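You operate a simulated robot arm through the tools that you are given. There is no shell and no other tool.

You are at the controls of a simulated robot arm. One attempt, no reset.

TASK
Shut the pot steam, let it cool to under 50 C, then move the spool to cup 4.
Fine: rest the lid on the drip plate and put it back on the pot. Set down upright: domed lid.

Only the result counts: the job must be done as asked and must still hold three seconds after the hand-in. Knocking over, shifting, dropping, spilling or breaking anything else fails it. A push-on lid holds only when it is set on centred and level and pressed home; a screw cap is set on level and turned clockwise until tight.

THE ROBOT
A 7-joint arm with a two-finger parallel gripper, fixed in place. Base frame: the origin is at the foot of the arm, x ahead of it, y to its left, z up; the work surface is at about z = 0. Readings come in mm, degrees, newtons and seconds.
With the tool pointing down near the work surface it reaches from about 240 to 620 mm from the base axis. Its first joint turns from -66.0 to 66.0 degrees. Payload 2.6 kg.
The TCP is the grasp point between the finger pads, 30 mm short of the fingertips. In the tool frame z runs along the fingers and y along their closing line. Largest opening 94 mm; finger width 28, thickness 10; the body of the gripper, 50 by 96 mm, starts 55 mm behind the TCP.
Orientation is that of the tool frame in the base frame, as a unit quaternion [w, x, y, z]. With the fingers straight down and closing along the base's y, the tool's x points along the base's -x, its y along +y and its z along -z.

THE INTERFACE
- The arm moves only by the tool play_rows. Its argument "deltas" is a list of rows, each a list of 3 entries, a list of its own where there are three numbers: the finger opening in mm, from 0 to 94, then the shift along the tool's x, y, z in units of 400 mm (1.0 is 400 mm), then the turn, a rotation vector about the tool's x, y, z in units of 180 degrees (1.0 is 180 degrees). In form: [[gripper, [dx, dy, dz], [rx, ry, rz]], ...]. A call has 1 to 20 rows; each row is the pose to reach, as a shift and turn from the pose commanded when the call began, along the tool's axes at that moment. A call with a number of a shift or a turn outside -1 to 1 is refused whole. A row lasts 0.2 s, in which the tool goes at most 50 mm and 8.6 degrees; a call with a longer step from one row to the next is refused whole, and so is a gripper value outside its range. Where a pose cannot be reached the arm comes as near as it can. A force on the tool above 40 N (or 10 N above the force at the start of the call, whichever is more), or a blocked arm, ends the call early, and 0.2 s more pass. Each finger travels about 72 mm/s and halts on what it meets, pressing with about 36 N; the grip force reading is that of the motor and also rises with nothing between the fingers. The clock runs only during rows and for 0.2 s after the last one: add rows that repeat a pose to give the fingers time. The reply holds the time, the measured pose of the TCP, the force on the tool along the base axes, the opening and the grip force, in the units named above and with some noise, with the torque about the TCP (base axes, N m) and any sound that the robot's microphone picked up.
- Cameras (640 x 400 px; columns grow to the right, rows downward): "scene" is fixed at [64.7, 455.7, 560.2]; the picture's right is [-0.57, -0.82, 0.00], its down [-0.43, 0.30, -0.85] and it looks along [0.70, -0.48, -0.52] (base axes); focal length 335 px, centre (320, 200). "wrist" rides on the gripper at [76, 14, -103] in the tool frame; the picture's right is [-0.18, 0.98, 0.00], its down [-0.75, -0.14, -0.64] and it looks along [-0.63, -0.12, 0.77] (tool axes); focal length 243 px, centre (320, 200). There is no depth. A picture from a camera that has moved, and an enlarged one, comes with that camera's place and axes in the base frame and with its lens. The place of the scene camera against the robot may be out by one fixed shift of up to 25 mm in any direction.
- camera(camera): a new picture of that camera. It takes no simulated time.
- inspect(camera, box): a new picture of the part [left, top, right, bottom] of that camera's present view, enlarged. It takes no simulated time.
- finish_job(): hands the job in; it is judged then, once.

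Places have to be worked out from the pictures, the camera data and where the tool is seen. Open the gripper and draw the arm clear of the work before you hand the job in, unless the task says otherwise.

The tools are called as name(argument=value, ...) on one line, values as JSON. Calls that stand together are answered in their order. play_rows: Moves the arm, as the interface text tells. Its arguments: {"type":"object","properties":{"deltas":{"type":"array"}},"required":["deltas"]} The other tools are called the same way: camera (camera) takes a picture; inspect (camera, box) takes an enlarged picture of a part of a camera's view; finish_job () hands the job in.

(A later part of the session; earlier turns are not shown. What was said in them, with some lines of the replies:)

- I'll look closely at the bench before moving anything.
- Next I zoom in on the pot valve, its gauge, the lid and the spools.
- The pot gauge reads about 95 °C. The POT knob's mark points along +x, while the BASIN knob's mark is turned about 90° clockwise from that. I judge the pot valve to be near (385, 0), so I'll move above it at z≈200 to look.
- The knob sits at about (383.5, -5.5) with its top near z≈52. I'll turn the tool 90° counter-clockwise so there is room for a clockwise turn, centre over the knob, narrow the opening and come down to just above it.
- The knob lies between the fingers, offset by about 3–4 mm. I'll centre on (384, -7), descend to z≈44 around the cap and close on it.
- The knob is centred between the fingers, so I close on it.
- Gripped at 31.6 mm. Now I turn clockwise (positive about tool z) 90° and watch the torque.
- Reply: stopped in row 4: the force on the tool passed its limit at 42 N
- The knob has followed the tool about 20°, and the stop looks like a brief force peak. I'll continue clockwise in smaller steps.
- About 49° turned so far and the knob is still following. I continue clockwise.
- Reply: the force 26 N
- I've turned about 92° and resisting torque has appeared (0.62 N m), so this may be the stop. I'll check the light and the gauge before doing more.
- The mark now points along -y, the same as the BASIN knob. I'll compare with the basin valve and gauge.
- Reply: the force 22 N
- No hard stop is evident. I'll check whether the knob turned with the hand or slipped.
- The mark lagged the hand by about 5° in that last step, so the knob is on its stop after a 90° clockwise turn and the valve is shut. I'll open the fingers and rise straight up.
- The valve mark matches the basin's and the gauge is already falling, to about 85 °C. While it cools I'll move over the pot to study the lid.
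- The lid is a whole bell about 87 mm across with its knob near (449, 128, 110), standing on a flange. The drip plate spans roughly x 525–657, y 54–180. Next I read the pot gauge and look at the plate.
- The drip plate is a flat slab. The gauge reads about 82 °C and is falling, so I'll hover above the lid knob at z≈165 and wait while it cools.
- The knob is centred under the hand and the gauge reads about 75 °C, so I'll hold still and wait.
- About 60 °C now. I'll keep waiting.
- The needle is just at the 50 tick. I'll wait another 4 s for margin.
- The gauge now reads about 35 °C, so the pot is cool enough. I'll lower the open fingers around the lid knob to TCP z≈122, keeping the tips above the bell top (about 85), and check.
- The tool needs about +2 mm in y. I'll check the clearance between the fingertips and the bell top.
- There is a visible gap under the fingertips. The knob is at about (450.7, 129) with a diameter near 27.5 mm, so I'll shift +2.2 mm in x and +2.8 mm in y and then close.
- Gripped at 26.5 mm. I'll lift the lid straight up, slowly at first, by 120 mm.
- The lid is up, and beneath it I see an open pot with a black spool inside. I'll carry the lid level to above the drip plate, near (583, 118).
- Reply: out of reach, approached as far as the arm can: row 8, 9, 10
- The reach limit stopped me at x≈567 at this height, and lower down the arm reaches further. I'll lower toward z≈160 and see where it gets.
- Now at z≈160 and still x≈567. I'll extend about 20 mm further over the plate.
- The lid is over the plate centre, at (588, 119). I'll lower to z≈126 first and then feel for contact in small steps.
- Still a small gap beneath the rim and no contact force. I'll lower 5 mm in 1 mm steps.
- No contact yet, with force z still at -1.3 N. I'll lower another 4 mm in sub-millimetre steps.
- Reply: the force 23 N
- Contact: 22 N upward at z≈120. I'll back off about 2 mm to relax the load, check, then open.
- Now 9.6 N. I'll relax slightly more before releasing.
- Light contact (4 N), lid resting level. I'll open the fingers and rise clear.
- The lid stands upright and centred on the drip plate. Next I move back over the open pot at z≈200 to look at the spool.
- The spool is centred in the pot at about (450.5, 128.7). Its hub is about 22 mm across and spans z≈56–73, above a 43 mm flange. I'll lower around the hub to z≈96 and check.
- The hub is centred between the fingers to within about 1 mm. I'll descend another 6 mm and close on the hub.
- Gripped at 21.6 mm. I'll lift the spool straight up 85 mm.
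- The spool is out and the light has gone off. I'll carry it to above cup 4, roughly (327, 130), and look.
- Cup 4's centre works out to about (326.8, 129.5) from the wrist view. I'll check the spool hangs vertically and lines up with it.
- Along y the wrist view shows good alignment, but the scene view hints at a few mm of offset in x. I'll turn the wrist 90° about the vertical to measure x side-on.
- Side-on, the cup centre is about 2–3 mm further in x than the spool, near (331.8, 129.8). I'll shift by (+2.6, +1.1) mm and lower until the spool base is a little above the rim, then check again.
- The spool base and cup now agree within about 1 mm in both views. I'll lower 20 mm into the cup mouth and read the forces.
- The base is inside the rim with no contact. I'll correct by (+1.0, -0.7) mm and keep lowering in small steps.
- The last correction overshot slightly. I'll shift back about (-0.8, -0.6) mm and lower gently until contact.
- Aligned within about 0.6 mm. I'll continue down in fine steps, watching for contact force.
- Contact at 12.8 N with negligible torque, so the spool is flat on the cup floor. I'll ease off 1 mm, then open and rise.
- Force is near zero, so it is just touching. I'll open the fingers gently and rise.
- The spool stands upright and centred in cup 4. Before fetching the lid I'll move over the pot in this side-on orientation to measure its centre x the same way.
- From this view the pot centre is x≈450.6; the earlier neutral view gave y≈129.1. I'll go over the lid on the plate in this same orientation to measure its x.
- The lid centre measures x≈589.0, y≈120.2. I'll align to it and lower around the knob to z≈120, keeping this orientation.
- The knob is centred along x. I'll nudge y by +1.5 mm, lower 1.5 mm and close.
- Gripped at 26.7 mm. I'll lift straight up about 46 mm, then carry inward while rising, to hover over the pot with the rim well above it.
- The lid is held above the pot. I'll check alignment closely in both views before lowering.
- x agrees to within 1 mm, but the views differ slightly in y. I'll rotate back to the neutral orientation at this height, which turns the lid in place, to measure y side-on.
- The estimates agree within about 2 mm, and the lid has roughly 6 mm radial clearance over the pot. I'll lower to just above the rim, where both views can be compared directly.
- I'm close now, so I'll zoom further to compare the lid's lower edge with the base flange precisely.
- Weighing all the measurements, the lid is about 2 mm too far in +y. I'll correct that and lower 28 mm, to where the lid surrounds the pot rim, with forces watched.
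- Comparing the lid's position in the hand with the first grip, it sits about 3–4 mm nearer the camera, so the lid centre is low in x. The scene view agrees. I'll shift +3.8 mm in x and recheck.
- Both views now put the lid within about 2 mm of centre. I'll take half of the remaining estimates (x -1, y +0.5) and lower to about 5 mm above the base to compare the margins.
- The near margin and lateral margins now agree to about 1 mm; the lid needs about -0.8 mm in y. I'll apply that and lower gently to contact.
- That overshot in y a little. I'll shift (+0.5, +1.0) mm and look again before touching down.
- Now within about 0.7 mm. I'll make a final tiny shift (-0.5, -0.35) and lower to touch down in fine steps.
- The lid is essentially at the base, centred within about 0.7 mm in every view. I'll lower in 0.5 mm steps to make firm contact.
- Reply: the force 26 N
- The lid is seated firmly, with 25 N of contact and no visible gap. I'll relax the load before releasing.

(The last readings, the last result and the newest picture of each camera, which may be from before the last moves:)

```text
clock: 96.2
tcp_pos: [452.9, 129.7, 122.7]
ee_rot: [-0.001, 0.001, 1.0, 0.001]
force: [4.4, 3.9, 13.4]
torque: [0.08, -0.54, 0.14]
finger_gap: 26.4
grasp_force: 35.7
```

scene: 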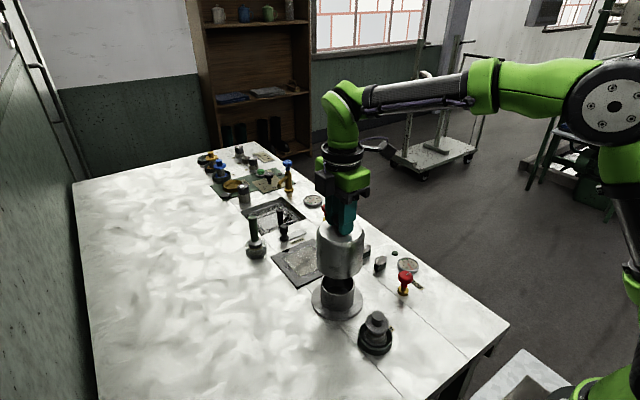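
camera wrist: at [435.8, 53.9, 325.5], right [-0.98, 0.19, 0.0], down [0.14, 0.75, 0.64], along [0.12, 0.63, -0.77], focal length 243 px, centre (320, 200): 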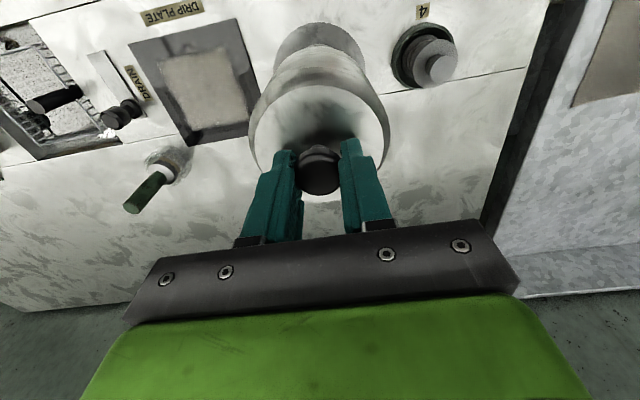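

play_rows(deltas=[[20, [0, 0, -0.001], [0, 0, 0]], [20, [0, 0, -0.002], [0, 0, 0]], [20, [0, 0, -0.002], [0, 0, 0]]])

inspect(camera="scene", box=[300, 235, 380, 325])

```text
clock: 97.0
tcp_pos: [452.0, 128.6, 122.5]
ee_rot: [-0.002, 0.002, 1.0, -0.001]
force: [0.7, -0.3, 4.2]
torque: [-0.05, -0.29, -0.03]
finger_gap: 26.5
grasp_force: 35.7
```

```text
4.44 times, centred on (340, 280) of scene
camera zoom: at [64.7, 455.7, 560.3], right [-0.57, -0.82, 0.0], down [-0.43, 0.3, -0.85], along [0.7, -0.48, -0.52], focal length 1490 px, centre (231, -156)
```

zoom: 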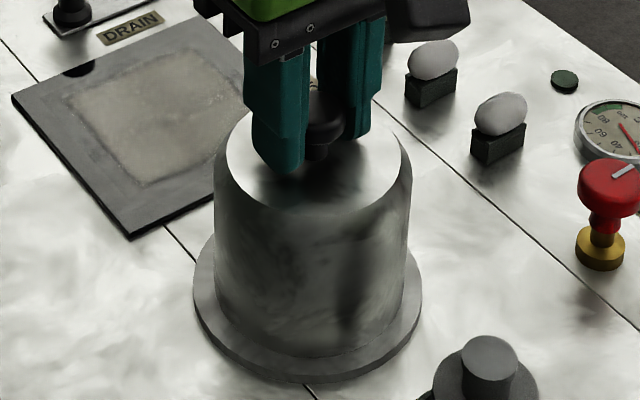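

Light contact. I'll compare with the original pot picture, using the same zoom window as at the start, before releasing.

inspect(camera="scene", box=[300, 245, 380, 330])

inspect(camera="scene", box=[270, 220, 450, 370])

inspect(camera="wrist", box=[240, 80, 410, 230])

```text
4.71 times, centred on (340, 288) of scene
camera zoom: at [64.7, 455.7, 560.3], right [-0.57, -0.82, 0.0], down [-0.43, 0.3, -0.85], along [0.7, -0.48, -0.52], focal length 1578 px, centre (226, -212)
```

zoom: 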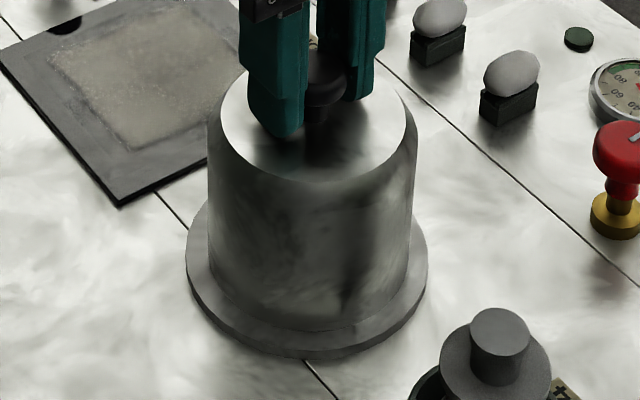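

```text
2.67 times, centred on (360, 295) of scene
camera zoom: at [64.7, 455.7, 560.3], right [-0.57, -0.82, 0.0], down [-0.43, 0.3, -0.85], along [0.7, -0.48, -0.52], focal length 894 px, centre (213, -53)
```

zoom: 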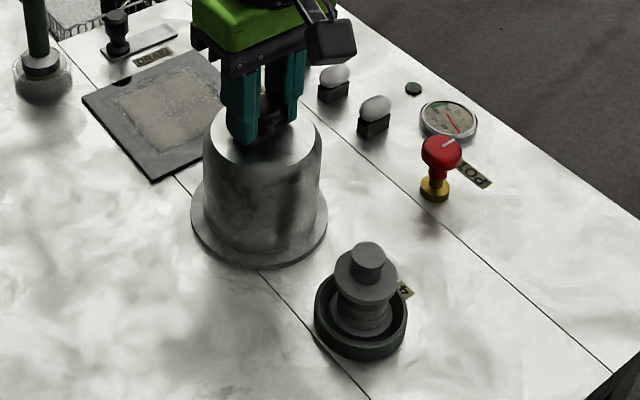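

```text
2.67 times, centred on (325, 155) of wrist
camera zoom: at [376.9, 143.2, 224.2], right [0.19, 0.98, 0.0], down [0.76, -0.14, 0.64], along [0.63, -0.12, -0.77], focal length 647 px, centre (307, 320)
```

zoom: 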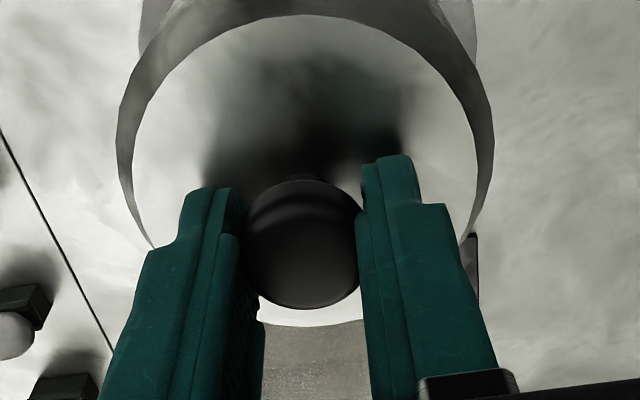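

The lid's outline matches the original picture within a couple of zoomed pixels, so it's centred and seated. I'll open the fingers and rise.

play_rows(deltas=[[30, [0, 0, 0], [0, 0, 0]], [40, [0, 0, 0], [0, 0, 0]], [55, [0, 0, 0], [0, 0, 0]], [60, [0, 0, 0], [0, 0, 0]], [60, [0, 0, -0.03], [0, 0, 0]], [60, [0, 0, -0.08], [0, 0, 0]], [60, [0, 0, -0.15], [0, 0, 0]], [60, [0, 0, -0.15], [0, 0, 0]]])

inspect(camera="scene", box=[300, 245, 380, 330])

camera(camera="wrist")

inspect(camera="wrist", box=[230, 20, 410, 190])

```text
clock: 98.8
tcp_pos: [454.2, 128.5, 183.5]
ee_rot: [0.001, 0.001, 1.0, 0.0]
force: [-0.5, 0.3, 0.3]
torque: [-0.03, 0.01, -0.03]
finger_gap: 59.9
grasp_force: 0.1
```

```text
4.71 times, centred on (340, 288) of scene
camera zoom: at [64.7, 455.7, 560.2], right [-0.57, -0.82, 0.0], down [-0.43, 0.3, -0.85], along [0.7, -0.48, -0.52], focal length 1578 px, centre (226, -212)
```

zoom: 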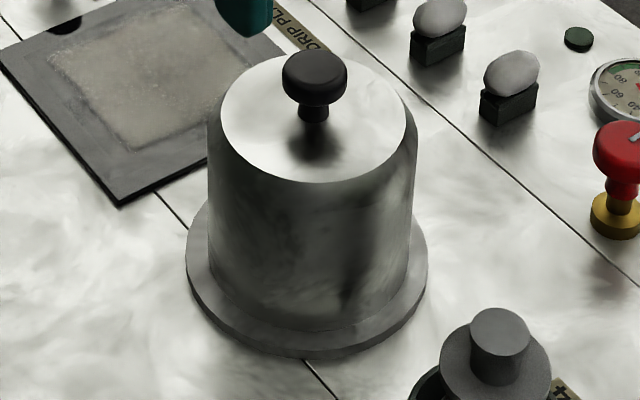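

```text
taken
camera wrist: at [378.2, 142.2, 285.6], right [0.19, 0.98, 0.0], down [0.75, -0.14, 0.64], along [0.63, -0.12, -0.77], focal length 243 px, centre (320, 200)
```

wrist: 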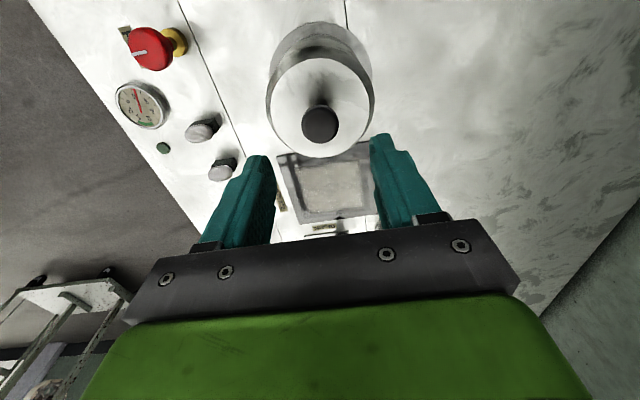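

```text
2.35 times, centred on (320, 105) of wrist
camera zoom: at [378.2, 142.2, 285.6], right [0.19, 0.98, 0.0], down [0.75, -0.14, 0.64], along [0.63, -0.12, -0.77], focal length 571 px, centre (320, 424)
```

zoom: 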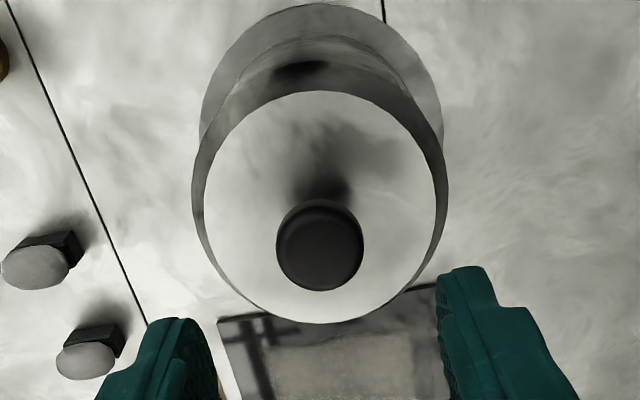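

The lid matches its original outline, with the knob at 282–347 px as at the start. I'll retract the arm up and back to its starting area and do a last overall check.

play_rows(deltas=[[60, [0, 0, -0.1], [0, 0, 0]], [60, [0.05, -0.01, -0.2], [0, 0, 0]], [60, [0.12, -0.03, -0.28], [0, 0, 0]], [60, [0.19, -0.05, -0.36], [0, 0, 0]], [60, [0.26, -0.065, -0.44], [0, 0, 0]], [60, [0.325, -0.078, -0.49], [0, 0, 0]], [60, [0.325, -0.078, -0.49], [0, 0, 0]]])

camera(camera="scene")

inspect(camera="scene", box=[330, 230, 450, 370])

camera(camera="wrist")

inspect(camera="scene", box=[190, 130, 350, 230])

```text
clock: 100.4
tcp_pos: [321.3, 97.0, 379.3]
ee_rot: [0.0, 0.001, 1.0, 0.0]
force: [0.0, 0.2, -0.7]
torque: [-0.03, 0.0, 0.01]
finger_gap: 60.1
grasp_force: 0.0
```

```text
taken
```

scene: 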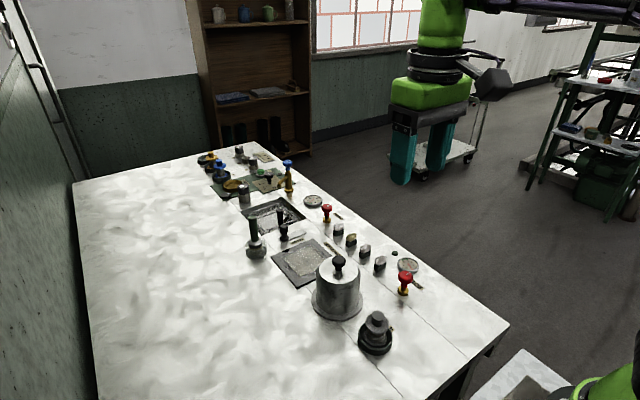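

```text
2.86 times, centred on (390, 300) of scene
camera zoom: at [64.7, 455.7, 560.2], right [-0.57, -0.82, 0.0], down [-0.43, 0.3, -0.85], along [0.7, -0.48, -0.52], focal length 958 px, centre (120, -86)
```

zoom: 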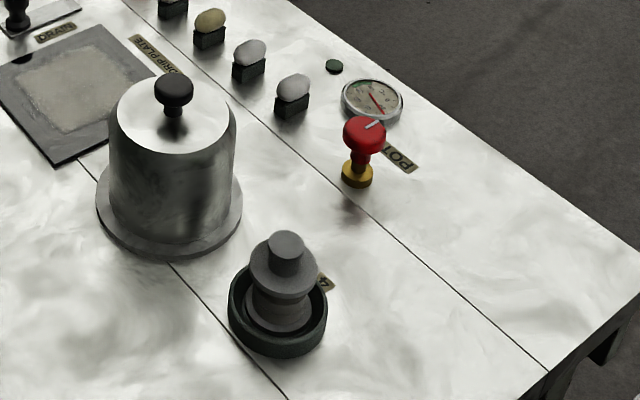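

```text
taken
camera wrist: at [246.9, 110.2, 480.3], right [0.19, 0.98, 0.0], down [0.75, -0.14, 0.64], along [0.63, -0.12, -0.77], focal length 243 px, centre (320, 200)
```

wrist: 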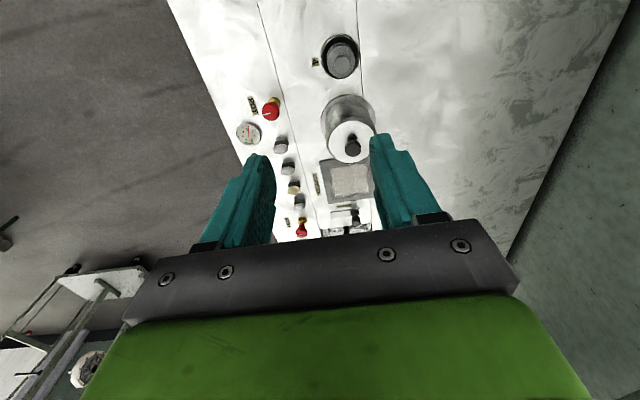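

```text
4.00 times, centred on (270, 180) of scene
camera zoom: at [64.7, 455.7, 560.2], right [-0.57, -0.82, 0.0], down [-0.43, 0.3, -0.85], along [0.7, -0.48, -0.52], focal length 1341 px, centre (520, 280)
```

zoom: 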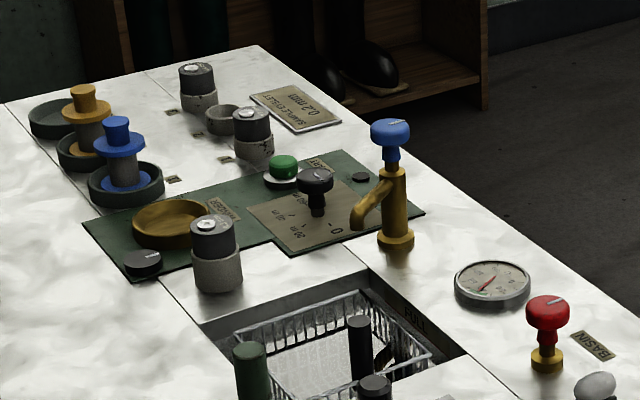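

Everything checks out:
- The pot valve is shut and the pot has cooled.
- The spool stands upright in cup 4.
- The domed lid is back on the pot at its original place.
- The rest of the bench looks unchanged.

The hand is open and clear, so I'm handing in.

finish_job()

```text
The job is handed in.
```

The job is handed in: the pot steam is off, the spool is in cup 4 and the lid is back on the pot. I don't have the judge's result.

- **Steam:** I turned the pot valve 90° clockwise to its stop. The gauge then fell from about 95 °C to about 35 °C before I lifted the lid.
- **Lid:** I rested the domed lid upright on the drip plate. I then set it back on the pot and pressed it down with about 25 N. In the final picture its outline matches the starting one to within about a millimetre.
- **Spool:** It stands upright and centred in cup 4.
- **Other objects:** Nothing else looked moved in the last pictures. The pot's green light went out when I lifted the spool from the pot and has stayed off.

The gripper was open and the arm back near its starting position when I handed in.
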